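You operate a simulated robot arm through the tools that you are given. There is no shell and no other tool. Be economical: measure what you need, move in short steps, check, and stop when the job is done.

You run a simulated robot arm. Do the job below in one go: nothing can be reset, and whatever is moved stays where it is left.

JOB
Press the small white lid home on its can, clear the slide, then load the other small can.
Fine: the shut can goes in the small yellow tray, the other into the holder on the slide.

The check looks at the end state, three seconds after you hand in, the way a careful person would. Anything else that was tipped, shoved, dropped, spilled or broken makes it a failure. Lids that push on must go on centred and level and be pressed home; caps that screw on are set level and turned clockwise until they are tight.

ROBOT AND FRAMES
A 7-joint arm with a two-finger parallel gripper, fixed in place. Base frame: the origin is at the foot of the arm, x ahead of it, y to its left, z up. Units: mm, rad, N and s.
With the tool pointing down near the work surface it reaches from about 240 to 680 mm from the base axis. Its first joint turns from -1.152 to 1.152 rad. Payload 2.4 kg.
The tool frame sits at the grasp point between the pads (the TCP): z along the fingers, y along the line on which they close. The tips reach 30 mm beyond it. Largest opening 94 mm; finger width 28, thickness 10; the body of the gripper, 50 by 96 mm, starts 55 mm behind the TCP.
Orientation is that of the tool frame in the base frame, as a unit quaternion [x, y, z, w]. With the fingers straight down and closing along the base's y, the tool's x points along the base's -x, its y along +y and its z along -z.

CONTROLS
- The arm moves only by the tool move_arm. Its argument "commands" is a list of rows, each a list of 2 entries, a list of its own where there are three numbers: the shift along the tool's x, y, z in units of 50 mm (1.0 is 50 mm), then the turn, a rotation vector about the tool's x, y, z in units of 8 degrees (1.0 is 8 degrees). In form: [[[x, y, z], [wx, wy, wz]], ...]. A call has 1 to 10 rows; each row shifts and turns the commanded pose from where the row before left it, along the tool's axes as they then stand. "jaw" is the opening, from 0 (shut) to 1 (fully open), set as the call begins (left out, the last holds). A call with a number of a shift or a turn outside -1 to 1 is refused whole. Rows are played at 5 a second. More than 50 mm and 0.15 rad between two rows, or a gripper value outside its range, and nothing of the call is played. A pose out of reach is approached as far as the arm can. The call stops where the force on the tool passes 50 N (or 10 N more than at its start, if that is more) or the arm is blocked; 0.2 s more then pass. The fingers move at their own pace (about 153 mm/s each) and stop on an object; they squeeze with about 29 N. The grip force told is the motor's: it shows also when the fingers shut on nothing. Time passes only in rows, and 0.2 s behind the last, so rows that do not move let the fingers close. It gives the time, the measured TCP pose, the force on the tool (base axes), the opening and the grip force at its end, in the units of the frame above (readings bear some noise), with the torque about the TCP (base axes, N m) and any sound that the robot's microphone picked up, and new pictures: "views" is both (left out), scene, wrist or none.
- Cameras (640 x 400 px; columns grow to the right, rows downward): "scene" is fixed at [38.1, 473.2, 1457.5]; the picture's right is [-0.64, -0.77, 0.00], its down [-0.43, 0.37, -0.82] and it looks along [0.63, -0.53, -0.57] (base axes); focal length 269 px, centre (320, 200). "wrist" rides on the gripper at [76, 14, -103] in the tool frame; the picture's right is [-0.18, 0.98, 0.00], its down [-0.75, -0.14, -0.64] and it looks along [-0.63, -0.12, 0.77] (tool axes); focal length 243 px, centre (320, 200). There is no depth. A picture from a camera that has moved, and an enlarged one, comes with that camera's place and axes in the base frame and with its lens. The place of the scene camera against the robot may be out by one fixed shift of up to 25 mm in any direction.
- zoom(camera, box): a new picture of the part [left, top, right, bottom] of that camera's present view, enlarged. The clock stands still meanwhile.
- hand_in(): hands the job in; it is judged then, once.

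Go step by step. Nothing tells you positions but the pictures and the camera data: compare them with the known pose of the tool, close in by small moves and look again before you grip or let go. The budget is 120 turns and 200 pictures, counting those below and the enlarged ones. Unless the task says otherwise, let go and move clear before handing in, and close with one line.

The tools are called by a JSON object that holds its "api" and its "payload". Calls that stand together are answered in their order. move_arm: Moves the arm, as the interface text tells. Its arguments: {"type":"object","properties":{"commands":{"type":"array","items":{"type":"array"}},"jaw":{"type":"number"},"views":{"type":"string","enum":["both","scene","wrist","none"]}},"required":["commands"]} The other tools are called the same way: zoom (camera, box) takes an enlarged picture of a part of a camera's view; hand_in () hands the job in.

At the start:

```text
time: 0.0
tool_pos: [396.9, -84.0, 1290.5]
tool_rot: [0.0, 1.0, 0.0, 0.0]
contact_force: [0.1, -0.7, -0.2]
torque: [-0.02, 0.04, 0.03]
opening: 94.0
grasp_force: 0.2
```

scene: 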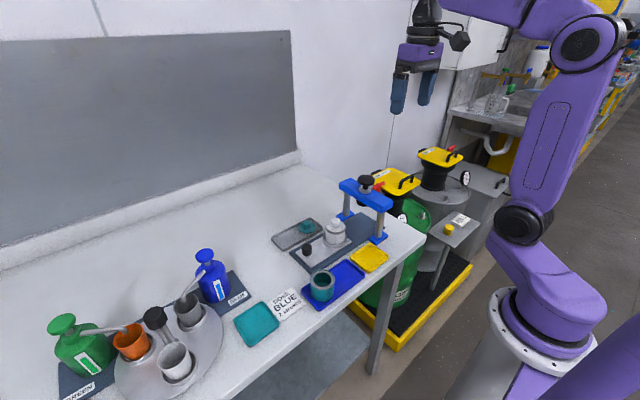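
wrist: 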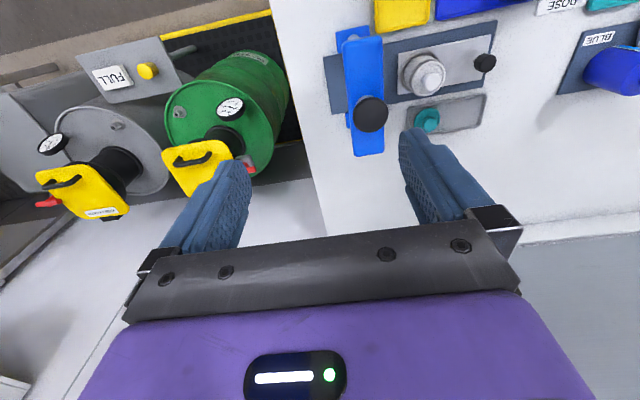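

I see a bench with a blue press/gate over a slide, a white-lidded can on the slide, a teal can in a blue tray, and a yellow tray. I'll look closer first.

{"api": "zoom", "payload": {"camera": "scene", "box": [260, 160, 430, 310]}}

{"api": "zoom", "payload": {"camera": "scene", "box": [40, 230, 340, 400]}}

{"api": "zoom", "payload": {"camera": "wrist", "box": [310, 0, 640, 200]}}

```text
2.67 times, centred on (345, 235) of scene
camera zoom: at [38.1, 473.2, 1457.5], right [-0.64, -0.77, 0.0], down [-0.43, 0.37, -0.82], along [0.63, -0.53, -0.57], focal length 717 px, centre (253, 107)
```

zoom: 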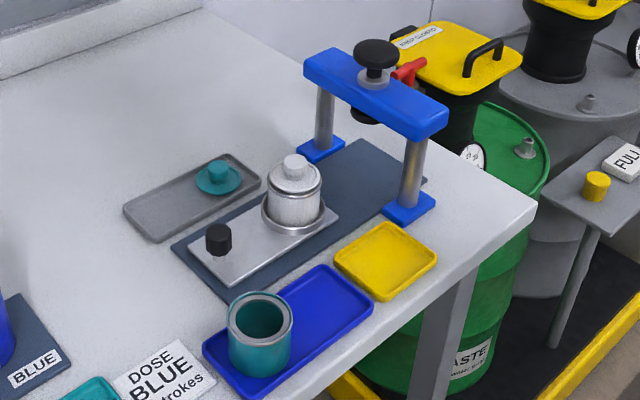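

```text
2.13 times, centred on (190, 315) of scene
camera zoom: at [38.1, 473.2, 1457.5], right [-0.64, -0.77, 0.0], down [-0.43, 0.37, -0.82], along [0.63, -0.53, -0.57], focal length 573 px, centre (597, -45)
```

zoom: 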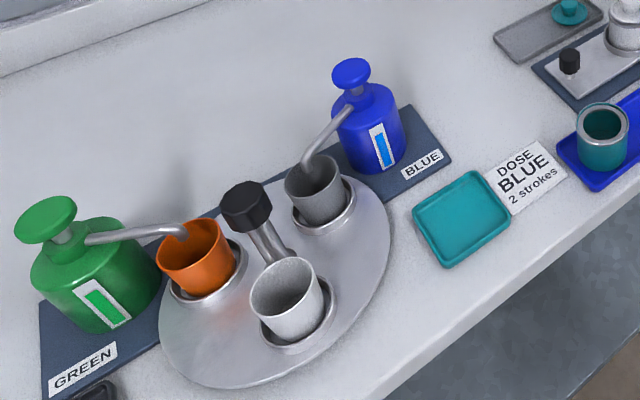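

```text
1.94 times, centred on (475, 100) of wrist
camera zoom: at [322.6, -70.1, 1393.6], right [0.18, 0.98, 0.0], down [0.75, -0.14, 0.64], along [0.63, -0.12, -0.77], focal length 470 px, centre (19, 394)
```

zoom: 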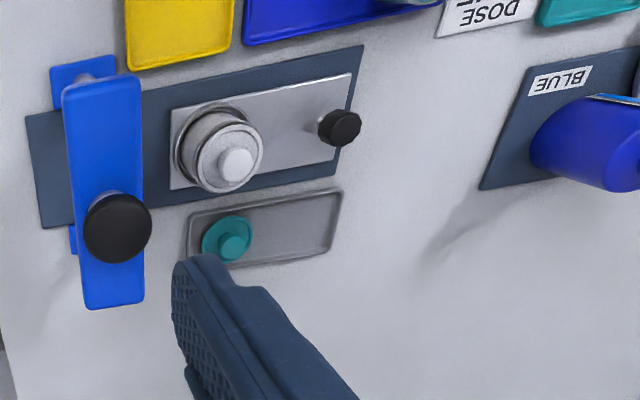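

Lid knob triangulates to about (446, 74, 1000), the slide handle to about (447, 170), and the press knob to about (442, -30, 1090). I'll come closer for a better look.

{"api": "move_arm", "payload": {"commands": [[[0.268, 0.656, 0.48], [0, 0, 0]], [[0.268, 0.656, 0.48], [0, 0, 0]], [[0.268, 0.656, 0.48], [0, 0, 0]], [[0.268, 0.656, 0.48], [0, 0, 0]], [[0.268, 0.656, 0.48], [0, 0, 0]], [[0, 0, 0], [0, 0, 0]]], "views": "both"}}

```text
time: 1.4
tool_pos: [327.5, 81.7, 1172.2]
tool_rot: [0.0, 1.0, 0.0, 0.0]
contact_force: [0.4, -0.1, 0.0]
torque: [0.0, -0.02, -0.01]
opening: 93.9
grasp_force: 0.0
camera wrist: at [253.3, 95.2, 1274.1], right [0.18, 0.98, 0.0], down [0.75, -0.14, 0.64], along [0.63, -0.12, -0.77], focal length 243 px, centre (320, 200)
```

scene: 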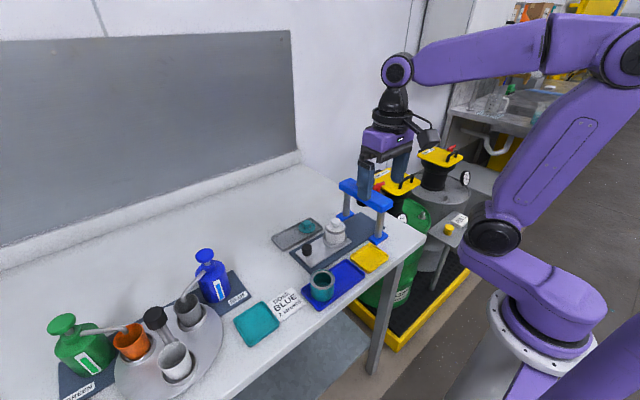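
wrist: 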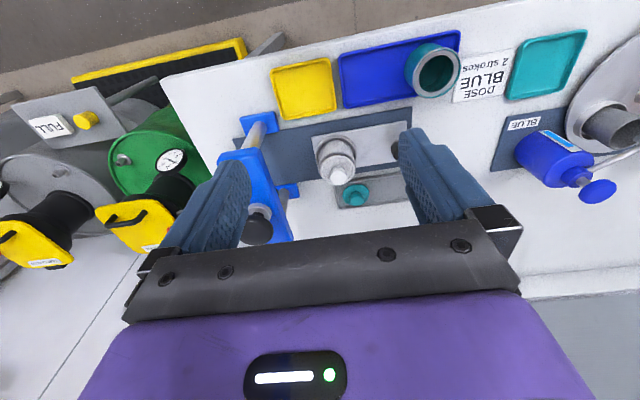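

{"api": "zoom", "payload": {"camera": "wrist", "box": [210, 20, 490, 220]}}

```text
2.00 times, centred on (350, 120) of wrist
camera zoom: at [253.3, 95.2, 1274.1], right [0.18, 0.98, 0.0], down [0.75, -0.14, 0.64], along [0.63, -0.12, -0.77], focal length 485 px, centre (260, 360)
```

zoom: 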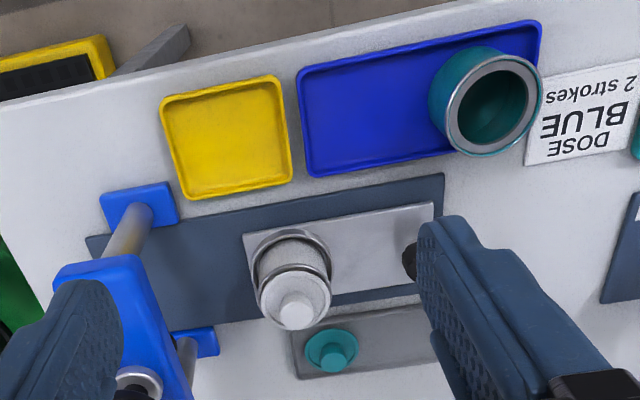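

Refined lid knob is about (453, 86, 975) from the two wrist views; teal can is near (343, 216). I'll go lower to measure cans and holder.

{"api": "move_arm", "payload": {"commands": [[[0.18, 0.45, 0.75], [0, 0, 0]], [[0.18, 0.45, 0.75], [0, 0, 0]], [[0.18, 0.45, 0.75], [0, 0, 0]], [[0, 0, 0], [0, 0, 0]]], "views": "wrist"}}

{"api": "zoom", "payload": {"camera": "wrist", "box": [160, 20, 440, 220]}}

```text
time: 2.4
tool_pos: [302.3, 146.5, 1061.2]
tool_rot: [0.0, 1.0, 0.0, 0.0]
contact_force: [-0.6, 0.6, -0.4]
torque: [-0.01, -0.01, -0.02]
opening: 94.0
grasp_force: 0.0
camera wrist: at [227.3, 160.2, 1162.7], right [0.18, 0.98, 0.0], down [0.75, -0.14, 0.64], along [0.63, -0.12, -0.77], focal length 243 px, centre (320, 200)
```

wrist: 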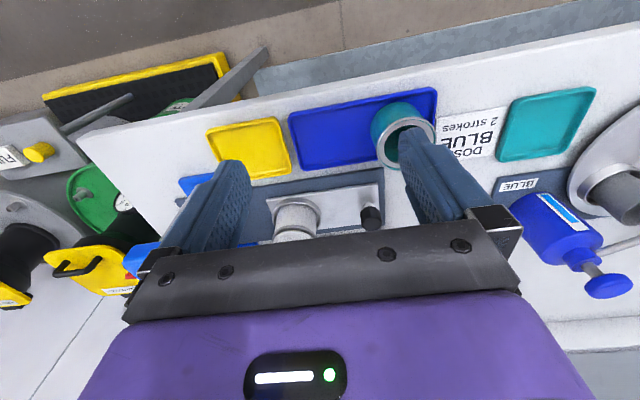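

```text
2.00 times, centred on (300, 120) of wrist
camera zoom: at [227.3, 160.2, 1162.7], right [0.18, 0.98, 0.0], down [0.75, -0.14, 0.64], along [0.63, -0.12, -0.77], focal length 485 px, centre (360, 360)
```

zoom: 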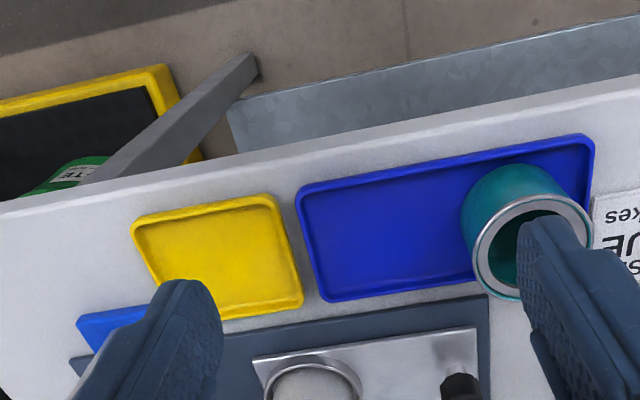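

Slide handle triangulates to about (453, 186), top near z 932. Moving above it.

{"api": "move_arm", "payload": {"commands": [[[-0.755, 0.2, 0.15], [0, 0, 0]], [[-0.755, 0.2, 0.15], [0, 0, 0]], [[-0.755, 0.2, 0.15], [0, 0, 0]], [[-0.755, 0.2, 0.15], [0, 0, 0]], [[0, 0, 0], [0, 0, 0]]], "views": "both"}}

{"api": "zoom", "payload": {"camera": "wrist", "box": [140, 20, 480, 240]}}

```text
time: 3.6
tool_pos: [456.6, 188.2, 1027.4]
tool_rot: [0.0, 1.0, -0.001, 0.0]
contact_force: [0.0, 0.0, 0.5]
torque: [-0.01, -0.02, -0.01]
opening: 94.2
grasp_force: 0.1
camera wrist: at [380.4, 201.0, 1129.8], right [0.18, 0.98, 0.0], down [0.75, -0.14, 0.64], along [0.63, -0.12, -0.77], focal length 243 px, centre (320, 200)
```

scene: 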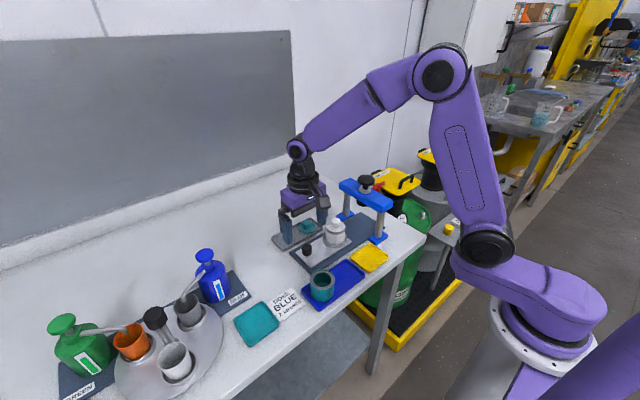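
wrist: 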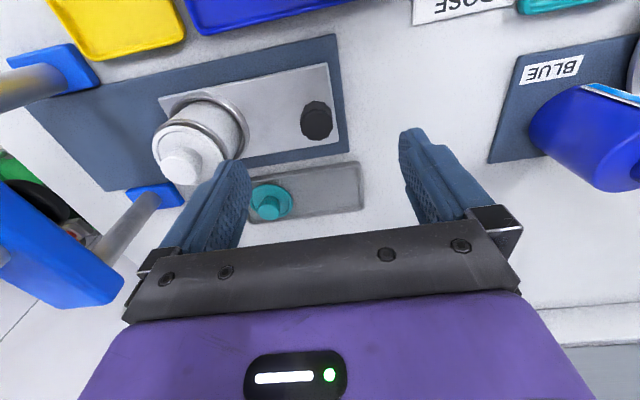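

```text
1.82 times, centred on (310, 130) of wrist
camera zoom: at [380.4, 201.0, 1129.8], right [0.18, 0.98, 0.0], down [0.75, -0.14, 0.64], along [0.63, -0.12, -0.77], focal length 441 px, centre (338, 327)
```

zoom: 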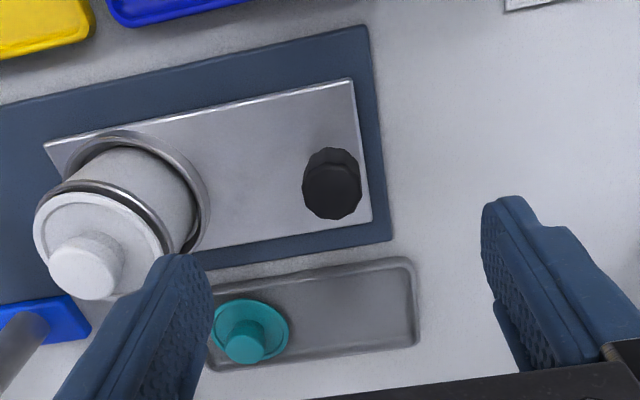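

Handle is at about (459, 184). I'll narrow the jaws and descend over it partway.

{"api": "move_arm", "payload": {"commands": [[[-0.04, -0.074, 0.7], [0, 0, 0]], [[0, 0, 0.6], [0, 0, 0]], [[0, 0, 0], [0, 0, 0]]], "jaw": 0.6, "views": "wrist"}}

{"api": "zoom", "payload": {"camera": "wrist", "box": [140, 20, 480, 240]}}

{"api": "zoom", "payload": {"camera": "scene", "box": [260, 190, 380, 280]}}

```text
time: 4.4
tool_pos: [458.9, 183.7, 964.6]
tool_rot: [0.0, 1.0, 0.001, 0.0]
contact_force: [1.4, 0.5, -0.3]
torque: [0.0, 0.02, -0.02]
opening: 56.6
grasp_force: 0.0
camera wrist: at [383.2, 197.2, 1065.5], right [0.18, 0.98, 0.0], down [0.75, -0.14, 0.64], along [0.63, -0.12, -0.77], focal length 243 px, centre (320, 200)
```

wrist: 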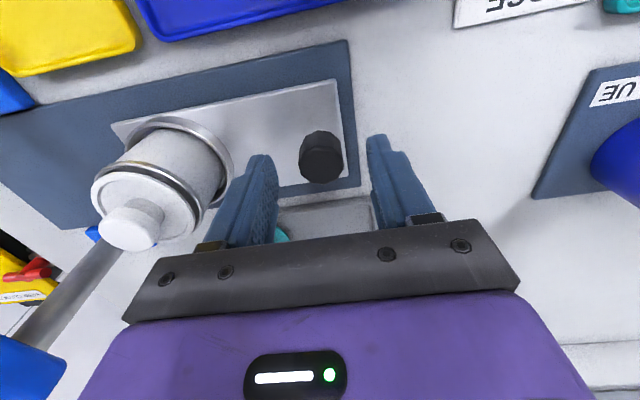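

```text
1.82 times, centred on (310, 130) of wrist
camera zoom: at [383.2, 197.2, 1065.5], right [0.18, 0.98, 0.0], down [0.75, -0.14, 0.64], along [0.63, -0.12, -0.77], focal length 441 px, centre (338, 327)
```

zoom: 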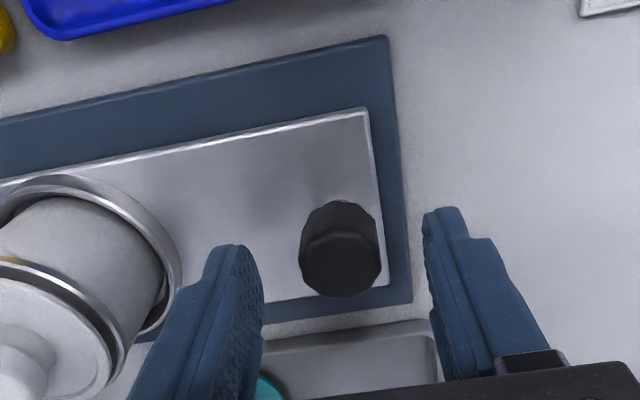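

```text
4.44 times, centred on (320, 235) of scene
camera zoom: at [38.1, 473.2, 1457.5], right [-0.64, -0.77, 0.0], down [-0.43, 0.37, -0.82], along [0.63, -0.53, -0.57], focal length 1194 px, centre (320, 44)
```

zoom: 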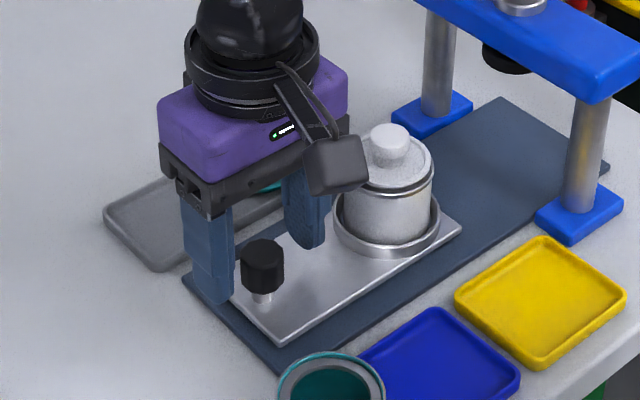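

The handle is a knob on a stem with its top near z 950, about (453.5, 185). Shift slightly toward the base, go down 11 mm, and grip.

{"api": "move_arm", "payload": {"commands": [[[0.1, 0.02, 0.11], [0, 0, 0]], [[0, 0, 0.11], [0, 0, 0]], [[0, 0, 0], [0, 0, 0]]], "views": "none"}}

{"api": "move_arm", "payload": {"commands": [[[0, 0, 0], [0, 0, 0]], [[0, 0, 0], [0, 0, 0]], [[0, 0, 0], [0, 0, 0]]], "jaw": 0, "views": "wrist"}}

```text
time: 5.2
tool_pos: [452.6, 186.5, 953.4]
tool_rot: [0.0, 1.0, -0.001, 0.0]
contact_force: [-0.8, 0.7, -0.9]
torque: [0.03, 0.02, 0.0]
opening: 56.4
grasp_force: 0.1
```

```text
time: 6.0
tool_pos: [453.5, 184.5, 953.2]
tool_rot: [0.001, 1.0, 0.0, -0.001]
contact_force: [-0.2, -5.9, -0.7]
torque: [0.29, 0.16, -0.02]
opening: 25.7
grasp_force: 45.1
camera wrist: at [378.2, 198.6, 1054.9], right [0.19, 0.98, 0.0], down [0.75, -0.14, 0.64], along [0.63, -0.12, -0.77], focal length 243 px, centre (320, 200)
```

wrist: 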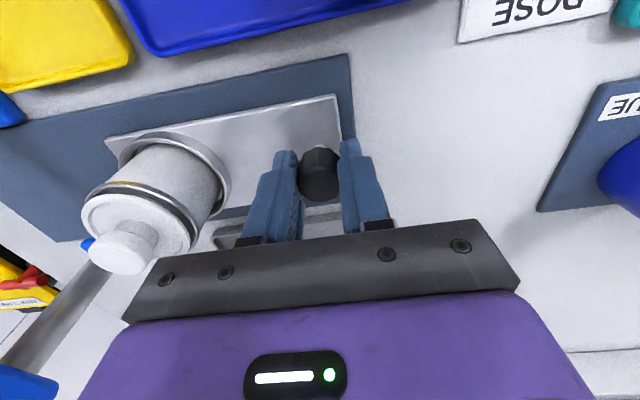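

Gripped on the handle (25.7 mm). Now pushing the slide toward the press in -y, gently.

{"api": "move_arm", "payload": {"commands": [[[0, -0.1, 0], [0, 0, 0]], [[0, -0.16, 0], [0, 0, 0]], [[0, -0.2, 0], [0, 0, 0]], [[0, -0.2, 0], [0, 0, 0]], [[0, -0.2, 0], [0, 0, 0]], [[0, -0.2, 0], [0, 0, 0]], [[0, -0.2, 0], [0, 0, 0]], [[0, -0.2, 0], [0, 0, 0]], [[0, -0.1, 0], [0, 0, 0]], [[0, 0, 0], [0, 0, 0]]], "views": "both"}}

```text
time: 8.2
tool_pos: [452.8, 108.3, 953.8]
tool_rot: [0.0, 1.0, 0.001, 0.0]
contact_force: [9.1, 0.9, -0.3]
torque: [-0.29, -0.17, -0.03]
opening: 25.8
grasp_force: 44.8
camera wrist: at [377.8, 121.1, 1054.9], right [0.18, 0.98, 0.0], down [0.75, -0.14, 0.64], along [0.63, -0.12, -0.77], focal length 243 px, centre (320, 200)
```

scene: 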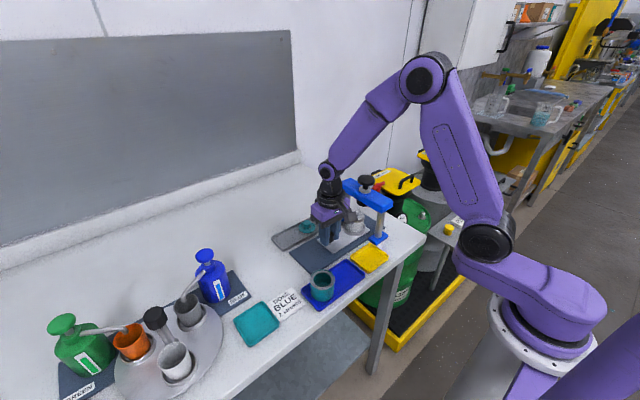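
wrist: 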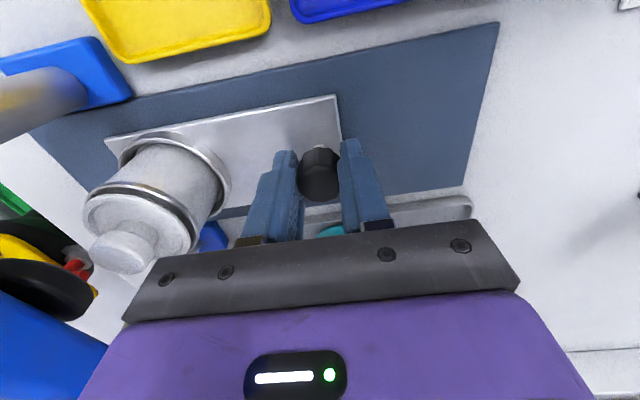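

Slide moves well. Checking plunger clearance before going under the press.

{"api": "zoom", "payload": {"camera": "scene", "box": [310, 165, 410, 255]}}

{"api": "zoom", "payload": {"camera": "wrist", "box": [0, 150, 240, 330]}}

```text
4.44 times, centred on (360, 210) of scene
camera zoom: at [38.3, 473.2, 1457.5], right [-0.64, -0.77, 0.0], down [-0.43, 0.37, -0.82], along [0.63, -0.53, -0.57], focal length 1194 px, centre (142, 156)
```

zoom: 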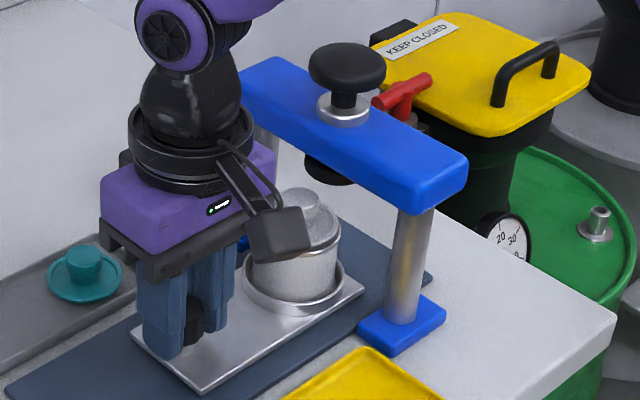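

```text
2.22 times, centred on (120, 240) of wrist
camera zoom: at [377.8, 121.1, 1054.9], right [0.18, 0.98, 0.0], down [0.75, -0.14, 0.64], along [0.63, -0.12, -0.77], focal length 539 px, centre (764, 111)
```

zoom: 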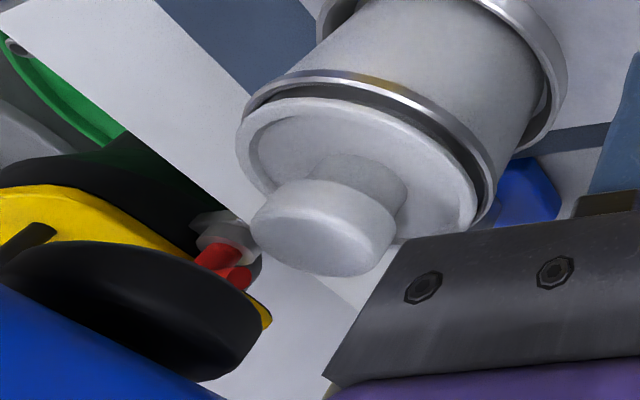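

{"api": "move_arm", "payload": {"commands": [[[0, -0.1, 0], [0, 0, 0]], [[0, -0.1, 0], [0, 0, 0]], [[0, -0.1, 0], [0, 0, 0]], [[0, -0.1, 0], [0, 0, 0]], [[0, 0, 0], [0, 0, 0]]], "views": "wrist"}}

{"api": "zoom", "payload": {"camera": "scene", "box": [310, 165, 410, 255]}}

{"api": "zoom", "payload": {"camera": "wrist", "box": [0, 150, 240, 330]}}

```text
time: 9.4
tool_pos: [452.5, 87.3, 952.2]
tool_rot: [0.001, 1.0, 0.0, 0.001]
contact_force: [17.6, -0.6, 0.2]
torque: [-0.4, 0.77, -0.08]
opening: 25.8
grasp_force: 45.0
camera wrist: at [377.6, 100.0, 1054.8], right [0.19, 0.98, 0.0], down [0.75, -0.14, 0.64], along [0.63, -0.12, -0.77], focal length 243 px, centre (320, 200)
```

wrist: 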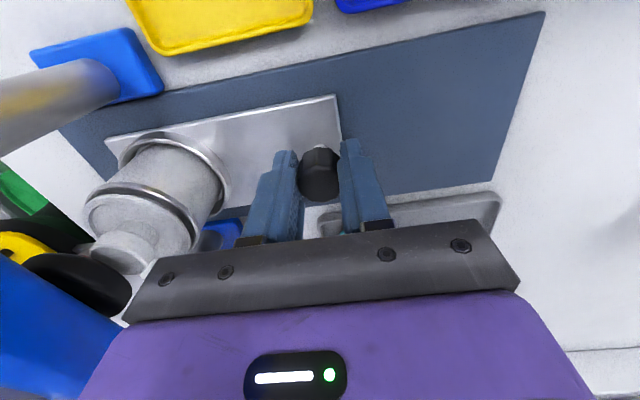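

```text
4.44 times, centred on (360, 210) of scene
camera zoom: at [38.6, 473.2, 1457.5], right [-0.64, -0.77, 0.0], down [-0.44, 0.37, -0.82], along [0.63, -0.53, -0.57], focal length 1194 px, centre (142, 156)
```

zoom: 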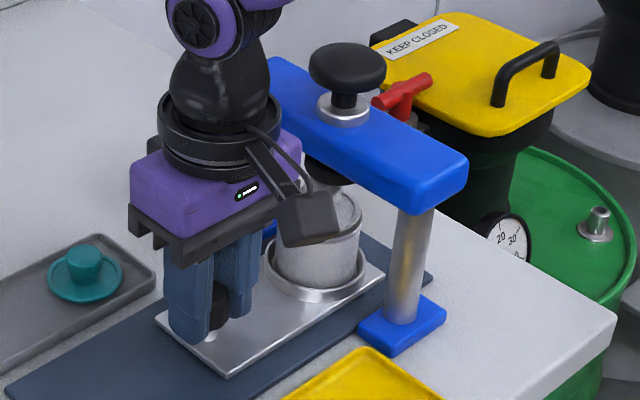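

```text
2.22 times, centred on (120, 240) of wrist
camera zoom: at [377.6, 100.0, 1054.8], right [0.19, 0.98, 0.0], down [0.75, -0.14, 0.64], along [0.63, -0.12, -0.77], focal length 539 px, centre (764, 111)
```

zoom: 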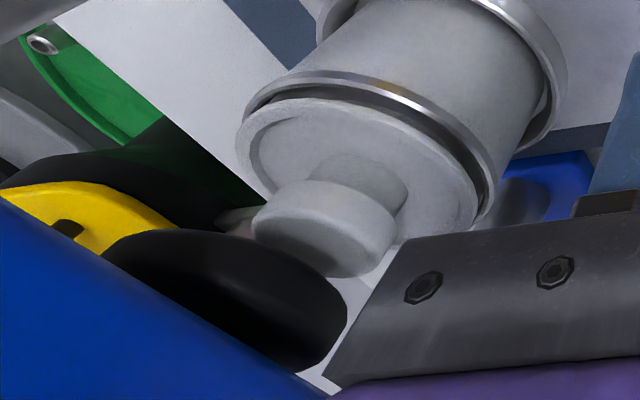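

The rail drifts slightly toward +x (17 N side force), so I'll relieve that while continuing.

{"api": "move_arm", "payload": {"commands": [[[-0.06, 0, 0], [0, 0, 0]], [[-0.01, -0.1, 0], [0, 0, 0]], [[-0.01, -0.06, 0], [0, 0, 0]], [[0, 0, 0], [0, 0, 0]]], "views": "wrist"}}

{"api": "zoom", "payload": {"camera": "wrist", "box": [0, 150, 240, 330]}}

```text
time: 10.4
tool_pos: [453.9, 79.2, 953.3]
tool_rot: [0.0, 1.0, -0.001, -0.004]
contact_force: [-20.9, 1.2, 23.4]
torque: [0.4, 0.27, 0.0]
opening: 26.0
grasp_force: 44.9
camera wrist: at [378.9, 92.3, 1055.1], right [0.18, 0.98, 0.0], down [0.76, -0.14, 0.64], along [0.63, -0.12, -0.77], focal length 243 px, centre (320, 200)
```

wrist: 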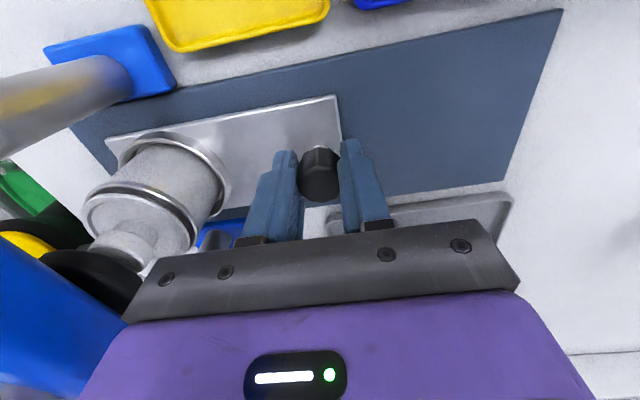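

```text
2.22 times, centred on (120, 240) of wrist
camera zoom: at [378.9, 92.3, 1055.1], right [0.18, 0.98, 0.0], down [0.76, -0.14, 0.64], along [0.63, -0.12, -0.77], focal length 539 px, centre (764, 111)
```

zoom: 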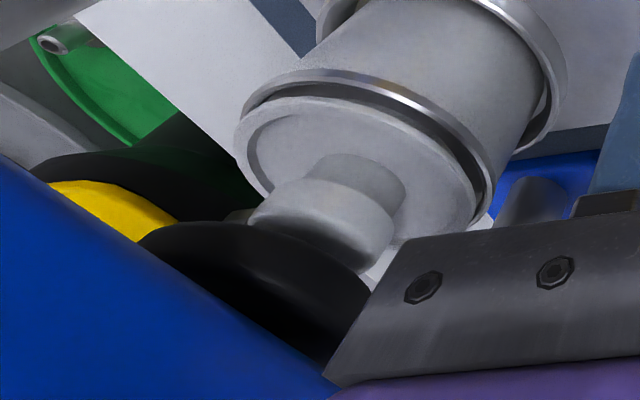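

{"api": "move_arm", "payload": {"commands": [[[0.042, 0, 0], [0, 0, 0]], [[0, 0, 0], [0, 0, 0]]], "views": "none"}}

{"api": "zoom", "payload": {"camera": "scene", "box": [310, 165, 410, 255]}}

```text
time: 11.0
tool_pos: [454.9, 77.5, 952.9]
tool_rot: [0.001, 1.0, 0.001, -0.001]
contact_force: [-3.4, -0.9, 1.6]
torque: [0.3, 1.31, 0.05]
opening: 25.7
grasp_force: 45.0
```

```text
4.44 times, centred on (360, 210) of scene
camera zoom: at [38.0, 473.1, 1457.6], right [-0.64, -0.77, 0.0], down [-0.43, 0.37, -0.82], along [0.63, -0.53, -0.57], focal length 1194 px, centre (142, 156)
```

zoom: 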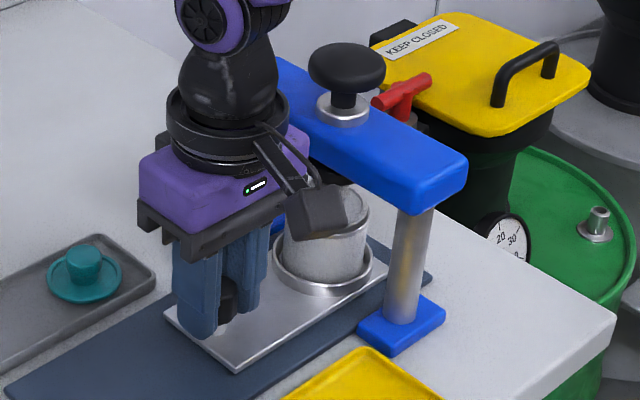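

Near alignment now; nudging on in small steps to see whether a stop exists.

{"api": "move_arm", "payload": {"commands": [[[0, -0.06, 0], [0, 0, 0]], [[0, 0, 0], [0, 0, 0]]], "views": "wrist"}}

{"api": "zoom", "payload": {"camera": "wrist", "box": [0, 150, 240, 330]}}

```text
time: 11.6
tool_pos: [454.1, 75.1, 953.1]
tool_rot: [0.0, 1.0, 0.0, 0.0]
contact_force: [-7.5, -1.1, -18.8]
torque: [0.39, -0.95, -0.06]
opening: 25.5
grasp_force: 45.6
camera wrist: at [378.4, 89.4, 1054.5], right [0.18, 0.98, 0.0], down [0.75, -0.14, 0.64], along [0.63, -0.12, -0.77], focal length 243 px, centre (320, 200)
```

wrist: 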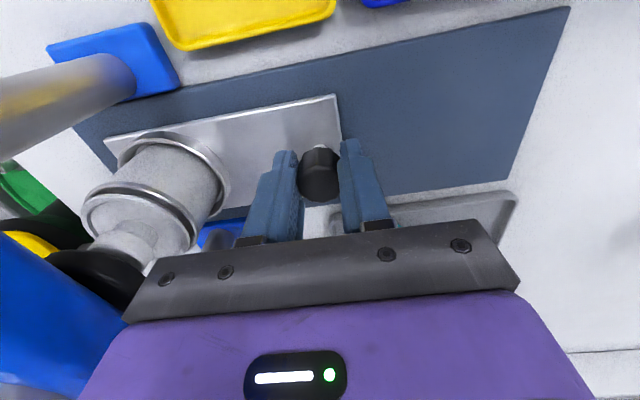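

```text
2.22 times, centred on (120, 240) of wrist
camera zoom: at [378.4, 89.4, 1054.5], right [0.18, 0.98, 0.0], down [0.75, -0.14, 0.64], along [0.63, -0.12, -0.77], focal length 539 px, centre (764, 111)
```

zoom: 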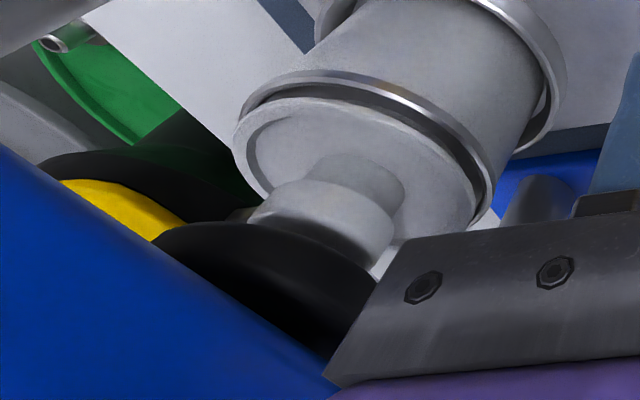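

No stop felt; I'll release the handle, back away, and check alignment from the scene camera.

{"api": "move_arm", "payload": {"commands": [[[0, 0, 0], [0, 0, 0]], [[0, 0, 0], [0, 0, 0]], [[0, 0, -0.4], [0, 0, 0]], [[0, 0, -0.8], [0, 0, 0]], [[0, 0.8, -0.5], [0, 0, 0]], [[0, 0.9, 0], [0, 0, 0]], [[0, 0.9, 0], [0, 0, 0]], [[0, 0, 0], [0, 0, 0]]], "jaw": 0.6, "views": "wrist"}}

{"api": "zoom", "payload": {"camera": "scene", "box": [310, 165, 410, 255]}}

```text
time: 13.4
tool_pos: [451.7, 206.4, 1038.4]
tool_rot: [-0.001, 1.0, 0.0, 0.0]
contact_force: [0.3, 0.3, -0.4]
torque: [0.0, 0.01, -0.01]
opening: 56.3
grasp_force: 0.0
camera wrist: at [377.1, 220.0, 1140.3], right [0.18, 0.98, 0.0], down [0.75, -0.14, 0.64], along [0.63, -0.12, -0.77], focal length 243 px, centre (320, 200)
```

wrist: 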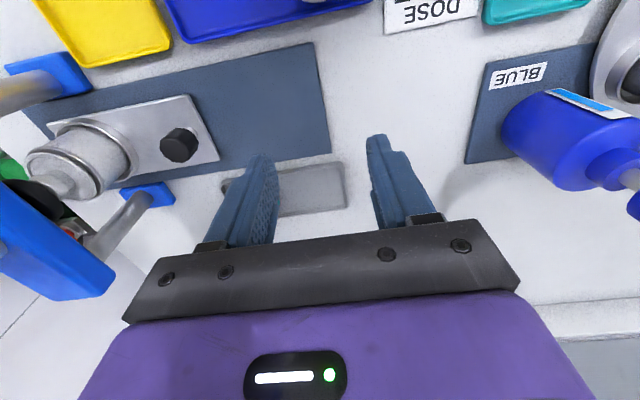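

```text
4.44 times, centred on (360, 210) of scene
camera zoom: at [38.0, 473.2, 1457.5], right [-0.64, -0.77, 0.0], down [-0.43, 0.37, -0.82], along [0.63, -0.53, -0.57], focal length 1194 px, centre (142, 156)
```

zoom: 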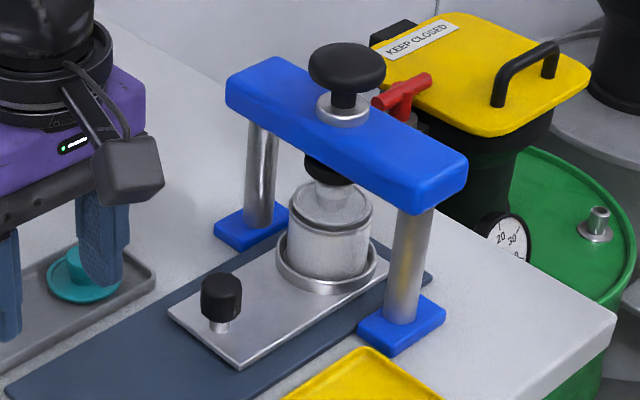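

The can is aligned with the plunger axis within ~1 mm (vertical line check). Now I close the jaws and go above the press knob.

{"api": "move_arm", "payload": {"commands": [[[0, 0, -0.9], [0, 0, 0]], [[0, 0, -0.9], [0, 0, 0]], [[-0.06, -0.7, -0.4], [0, 0, 0]], [[0, -0.93, 0], [0, 0, 0]], [[0, -0.93, 0], [0, 0, 0]], [[0, -0.93, 0], [0, 0, 0]], [[0, -0.93, 0], [0, 0, 0]], [[0, 0, 0], [0, 0, 0]]], "jaw": 0, "views": "wrist"}}

{"api": "zoom", "payload": {"camera": "scene", "box": [310, 125, 430, 235]}}

```text
time: 15.2
tool_pos: [455.7, -12.6, 1148.2]
tool_rot: [0.0, 1.0, 0.001, 0.0]
contact_force: [0.1, -0.2, -0.2]
torque: [0.02, 0.0, 0.0]
opening: 0.0
grasp_force: 29.5
camera wrist: at [380.9, 0.3, 1250.1], right [0.18, 0.98, 0.0], down [0.75, -0.14, 0.64], along [0.63, -0.12, -0.77], focal length 243 px, centre (320, 200)
```

wrist: 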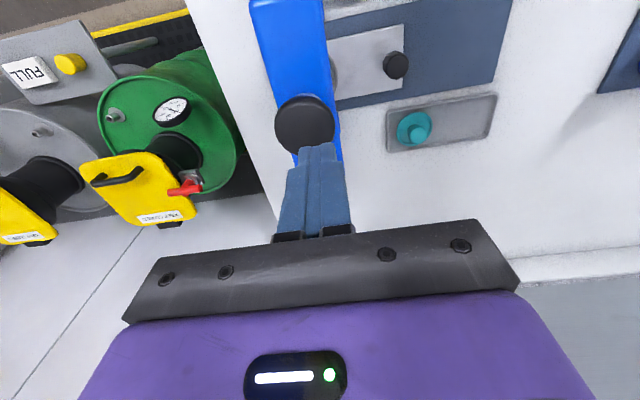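

```text
3.64 times, centred on (370, 180) of scene
camera zoom: at [38.1, 473.2, 1457.5], right [-0.64, -0.77, 0.0], down [-0.43, 0.37, -0.82], along [0.63, -0.53, -0.57], focal length 977 px, centre (138, 273)
```

zoom: 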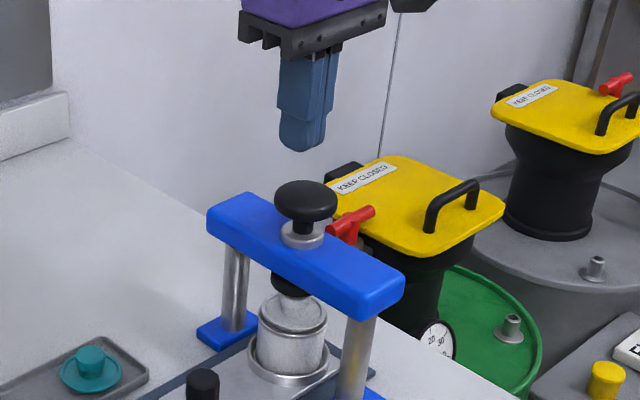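

Press knob is at about (455, -26). Shifting 13 mm and lowering to just above it.

{"api": "move_arm", "payload": {"commands": [[[0, -0.26, 0], [0, 0, 0]], [[0, 0, 0.4], [0, 0, 0]], [[0, 0, 0.3], [0, 0, 0]], [[0, 0, 0], [0, 0, 0]]], "views": "wrist"}}

{"api": "zoom", "payload": {"camera": "scene", "box": [330, 145, 410, 235]}}

```text
time: 16.2
tool_pos: [457.3, -26.4, 1112.4]
tool_rot: [0.0, 1.0, 0.001, 0.0]
contact_force: [0.4, -1.0, -0.9]
torque: [-0.01, -0.01, 0.02]
opening: 0.0
grasp_force: 28.5
camera wrist: at [381.2, -14.2, 1214.1], right [0.18, 0.98, 0.0], down [0.75, -0.14, 0.64], along [0.63, -0.12, -0.77], focal length 243 px, centre (320, 200)
```

wrist: 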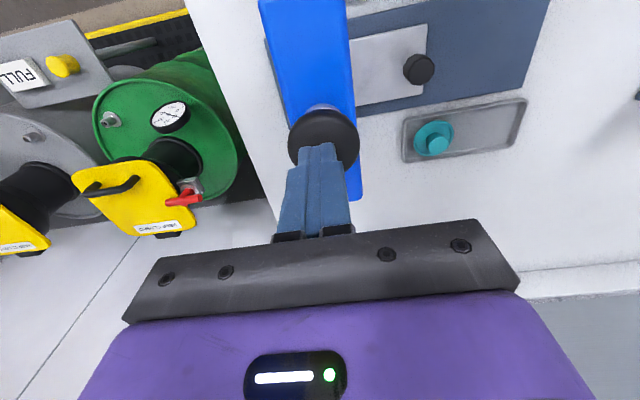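

```text
4.44 times, centred on (370, 190) of scene
camera zoom: at [38.1, 473.2, 1457.5], right [-0.64, -0.77, 0.0], down [-0.43, 0.37, -0.82], along [0.63, -0.53, -0.57], focal length 1194 px, centre (98, 244)
```

zoom: 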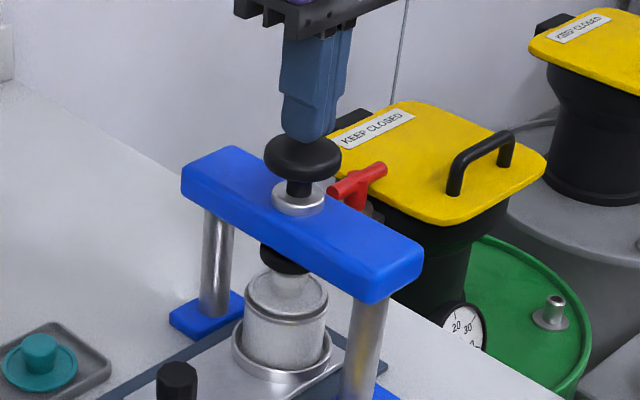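

Tips are just above the press knob centre. Pressing down in small steps.

{"api": "move_arm", "payload": {"commands": [[[0.07, 0.02, 0.08], [0, 0, 0]], [[0, 0, 0.06], [0, 0, 0]], [[0, 0, 0.06], [0, 0, 0]], [[0, 0, 0.06], [0, 0, 0]], [[0, 0, 0.06], [0, 0, 0]], [[0, 0, 0.06], [0, 0, 0]], [[0, 0, 0], [0, 0, 0]]], "views": "scene"}}

{"api": "zoom", "payload": {"camera": "scene", "box": [330, 145, 410, 235]}}

```text
time: 17.6
tool_pos: [453.9, -27.2, 1099.3]
tool_rot: [0.0, 1.0, -0.001, 0.003]
contact_force: [-9.6, 0.6, 17.7]
torque: [0.04, 0.53, -0.02]
opening: 0.0
grasp_force: 28.8
heard: snap
stopped in row 7: the force on the tool passed its limit at 58 N (the readings are from after the stop); the commanded pose is now the measured one
```

scene: 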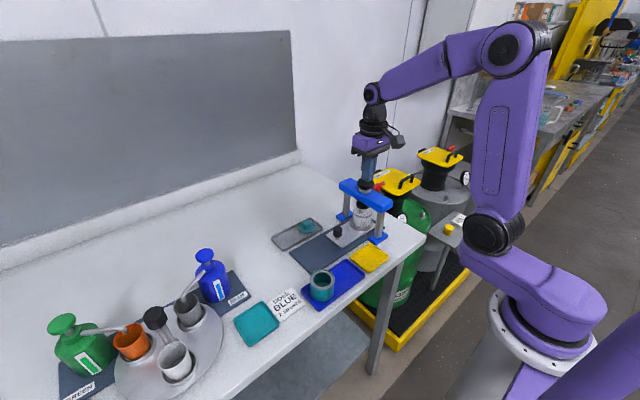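

```text
4.44 times, centred on (370, 190) of scene
camera zoom: at [37.5, 473.2, 1457.6], right [-0.64, -0.77, 0.0], down [-0.43, 0.37, -0.82], along [0.63, -0.53, -0.57], focal length 1194 px, centre (98, 244)
```

zoom: 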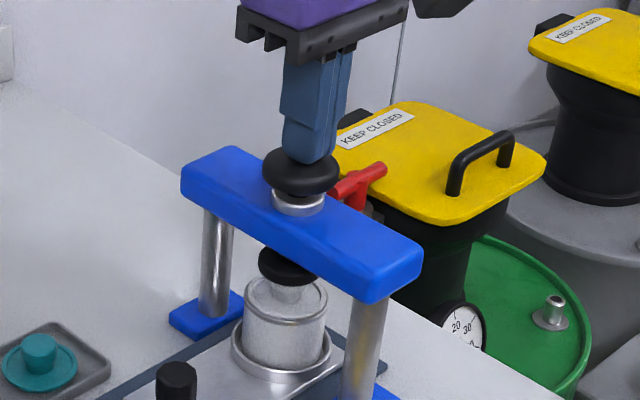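

A snap was heard at ~58 N and the lid dropped. I'll lift clear and inspect.

{"api": "move_arm", "payload": {"commands": [[[0, 0, -0.3], [0, 0, 0]], [[0, 0, -0.8], [0, 0, 0]], [[0, 0.8, 0], [0, 0, 0]], [[0, 0.9, 0], [0, 0, 0]], [[0, 0.4, 0], [0, 0, 0]], [[0, 0, 0], [0, 0, 0]]], "views": "wrist"}}

{"api": "zoom", "payload": {"camera": "scene", "box": [330, 170, 400, 250]}}

```text
time: 19.0
tool_pos: [454.1, 78.3, 1153.9]
tool_rot: [0.0, 1.0, 0.0, 0.002]
contact_force: [-0.9, -0.4, 0.6]
torque: [0.03, 0.0, -0.04]
opening: 0.0
grasp_force: 29.3
camera wrist: at [378.4, 92.3, 1254.2], right [0.18, 0.98, 0.0], down [0.75, -0.14, 0.65], along [0.64, -0.12, -0.76], focal length 243 px, centre (320, 200)
```

wrist: 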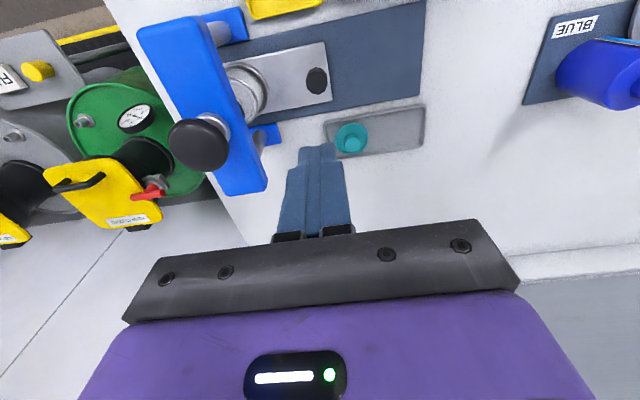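

```text
5.00 times, centred on (365, 210) of scene
camera zoom: at [38.0, 473.2, 1457.5], right [-0.64, -0.77, 0.0], down [-0.43, 0.37, -0.82], along [0.63, -0.53, -0.57], focal length 1344 px, centre (95, 150)
```

zoom: 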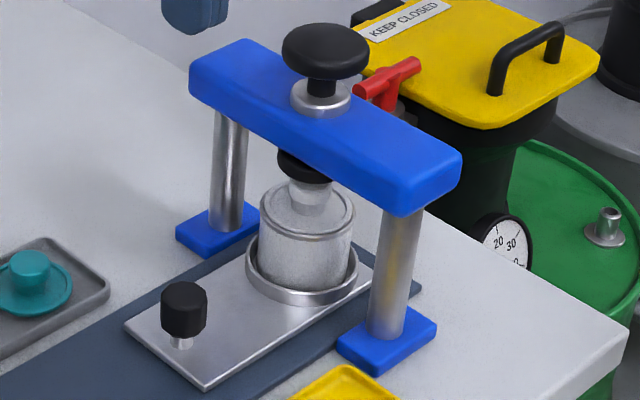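

Plunger retracted and lid looks seated. Returning to the handle to pull the slide back.

{"api": "move_arm", "payload": {"commands": [[[0, -0.06, 0.4], [0, 0, 0]], [[0, 0, 0.9], [0, 0, 0]], [[0, 0, 0.9], [0, 0, 0]], [[0, 0, 0.9], [0, 0, 0]], [[0, 0, 0.4], [0, 0, 0]], [[0, 0, 0.3], [0, 0, 0]], [[0, 0, 0.2], [0, 0, 0]], [[0, 0, 0], [0, 0, 0]]], "jaw": 0.6, "views": "wrist"}}

```text
time: 20.8
tool_pos: [455.1, 76.3, 953.0]
tool_rot: [0.0, 1.0, 0.001, 0.002]
contact_force: [0.9, -0.4, -0.1]
torque: [-0.04, -0.01, 0.01]
opening: 56.5
grasp_force: 0.0
camera wrist: at [379.4, 89.9, 1053.9], right [0.18, 0.98, 0.0], down [0.75, -0.14, 0.65], along [0.64, -0.12, -0.76], focal length 243 px, centre (320, 200)
```

wrist: 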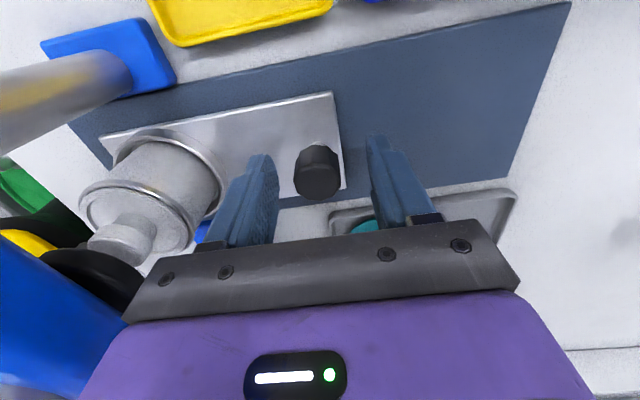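

{"api": "move_arm", "payload": {"commands": [[[0, 0, 0], [0, 0, 0]], [[0, 0, 0], [0, 0, 0]], [[0, 0, 0], [0, 0, 0]]], "jaw": 0, "views": "none"}}

{"api": "move_arm", "payload": {"commands": [[[0, 0.1, 0], [0, 0, 0]], [[0.004, 0.2, 0], [0, 0, 0]], [[0.004, 0.25, 0], [0, 0, 0]], [[0.004, 0.25, 0], [0, 0, 0]], [[0.004, 0.25, 0], [0, 0, 0]], [[0.004, 0.25, 0], [0, 0, 0]], [[0.004, 0.25, 0], [0, 0, 0]], [[0.004, 0.25, 0], [0, 0, 0]], [[0.004, 0.2, 0], [0, 0, 0]], [[0, 0.1, 0], [0, 0, 0]]], "views": "wrist"}}

```text
time: 21.6
tool_pos: [455.8, 76.8, 953.4]
tool_rot: [-0.001, 1.0, 0.0, 0.003]
contact_force: [-0.2, -1.4, -5.7]
torque: [-0.47, -0.51, -0.08]
opening: 25.6
grasp_force: 45.1
```

```text
time: 23.8
tool_pos: [452.8, 180.6, 953.4]
tool_rot: [0.0, 1.0, 0.002, 0.006]
contact_force: [24.8, 0.7, -11.5]
torque: [-0.55, 0.02, 0.03]
opening: 25.9
grasp_force: 45.0
camera wrist: at [377.8, 194.7, 1054.5], right [0.18, 0.98, 0.0], down [0.75, -0.14, 0.65], along [0.64, -0.12, -0.76], focal length 243 px, centre (320, 200)
```

wrist: 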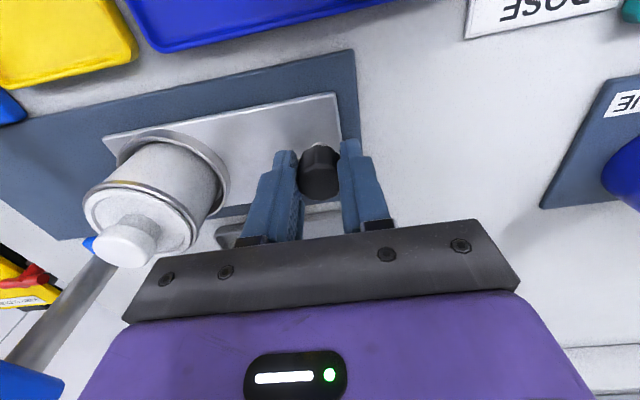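

{"api": "move_arm", "payload": {"commands": [[[-0.05, 0.08, 0], [0, 0, 0]], [[0, 0, 0], [0, 0, 0]]], "views": "none"}}

{"api": "move_arm", "payload": {"commands": [[[0, 0, 0], [0, 0, 0]], [[0, 0, 0], [0, 0, 0]], [[0, 0, -0.3], [0, 0, 0]], [[0, 0, -0.8], [0, 0, 0]], [[0, 0, -0.8], [0, 0, 0]], [[0, 0, 0], [0, 0, 0]]], "jaw": 0.6, "views": "wrist"}}

{"api": "zoom", "payload": {"camera": "scene", "box": [290, 190, 380, 270]}}

{"api": "zoom", "payload": {"camera": "wrist", "box": [80, 40, 320, 240]}}

```text
time: 24.4
tool_pos: [454.8, 184.9, 953.7]
tool_rot: [0.0, 1.0, 0.0, 0.003]
contact_force: [1.4, -1.2, 9.0]
torque: [-0.36, -1.25, 0.08]
opening: 25.8
grasp_force: 45.1
```

```text
time: 25.8
tool_pos: [454.0, 186.0, 1049.6]
tool_rot: [0.0, 1.0, 0.0, 0.002]
contact_force: [-0.6, -0.6, 0.1]
torque: [-0.02, 0.0, -0.02]
opening: 56.3
grasp_force: 0.0
camera wrist: at [378.3, 199.0, 1151.0], right [0.18, 0.98, 0.0], down [0.75, -0.14, 0.65], along [0.64, -0.12, -0.76], focal length 243 px, centre (320, 200)
```

wrist: 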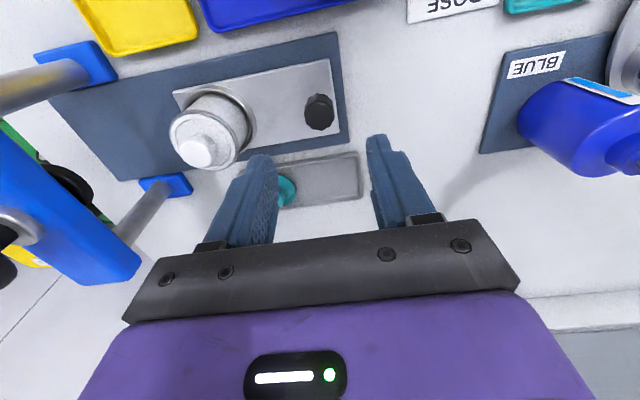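

```text
5.00 times, centred on (335, 230) of scene
camera zoom: at [38.1, 473.2, 1457.5], right [-0.64, -0.77, 0.0], down [-0.43, 0.37, -0.82], along [0.63, -0.53, -0.57], focal length 1344 px, centre (245, 50)
```

zoom: 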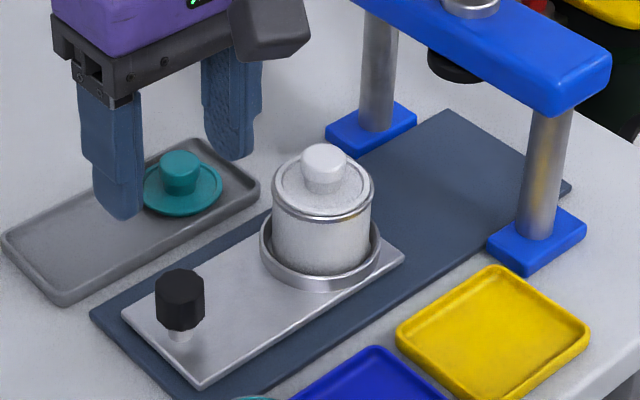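

```text
2.00 times, centred on (200, 140) of wrist
camera zoom: at [378.3, 199.0, 1151.0], right [0.18, 0.98, 0.0], down [0.75, -0.14, 0.65], along [0.64, -0.12, -0.76], focal length 485 px, centre (560, 320)
```

zoom: 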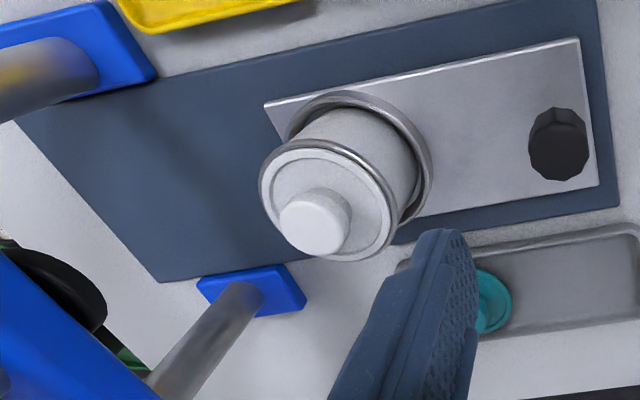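

Lid is flush and level; slide is back at its start. Moving above the shut can with jaws open.

{"api": "move_arm", "payload": {"commands": [[[0, -0.6, 0], [0, 0, 0]], [[-0.01, -0.8, 0], [0, 0, 0]], [[-0.01, -0.63, 0.2], [0, 0, 0]], [[0, 0, 0.3], [0, 0, 0]], [[0, 0, 0], [0, 0, 0]]], "jaw": 1, "views": "wrist"}}

{"api": "zoom", "payload": {"camera": "scene", "box": [290, 180, 390, 270]}}

```text
time: 27.0
tool_pos: [456.6, 83.7, 1023.1]
tool_rot: [-0.001, 1.0, 0.0, 0.002]
contact_force: [0.3, 0.3, -0.7]
torque: [-0.01, -0.04, 0.01]
opening: 93.9
grasp_force: 0.1
camera wrist: at [381.2, 96.6, 1123.9], right [0.18, 0.98, 0.0], down [0.75, -0.14, 0.65], along [0.64, -0.12, -0.76], focal length 243 px, centre (320, 200)
```

wrist: 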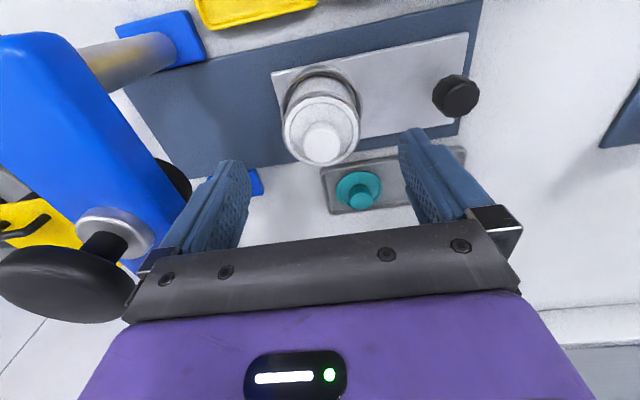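

```text
4.44 times, centred on (340, 225) of scene
camera zoom: at [38.1, 473.2, 1457.5], right [-0.64, -0.77, 0.0], down [-0.43, 0.37, -0.82], along [0.63, -0.53, -0.57], focal length 1194 px, centre (231, 89)
```

zoom: 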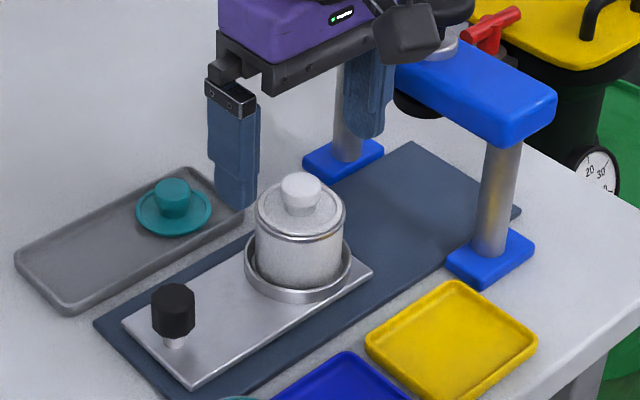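

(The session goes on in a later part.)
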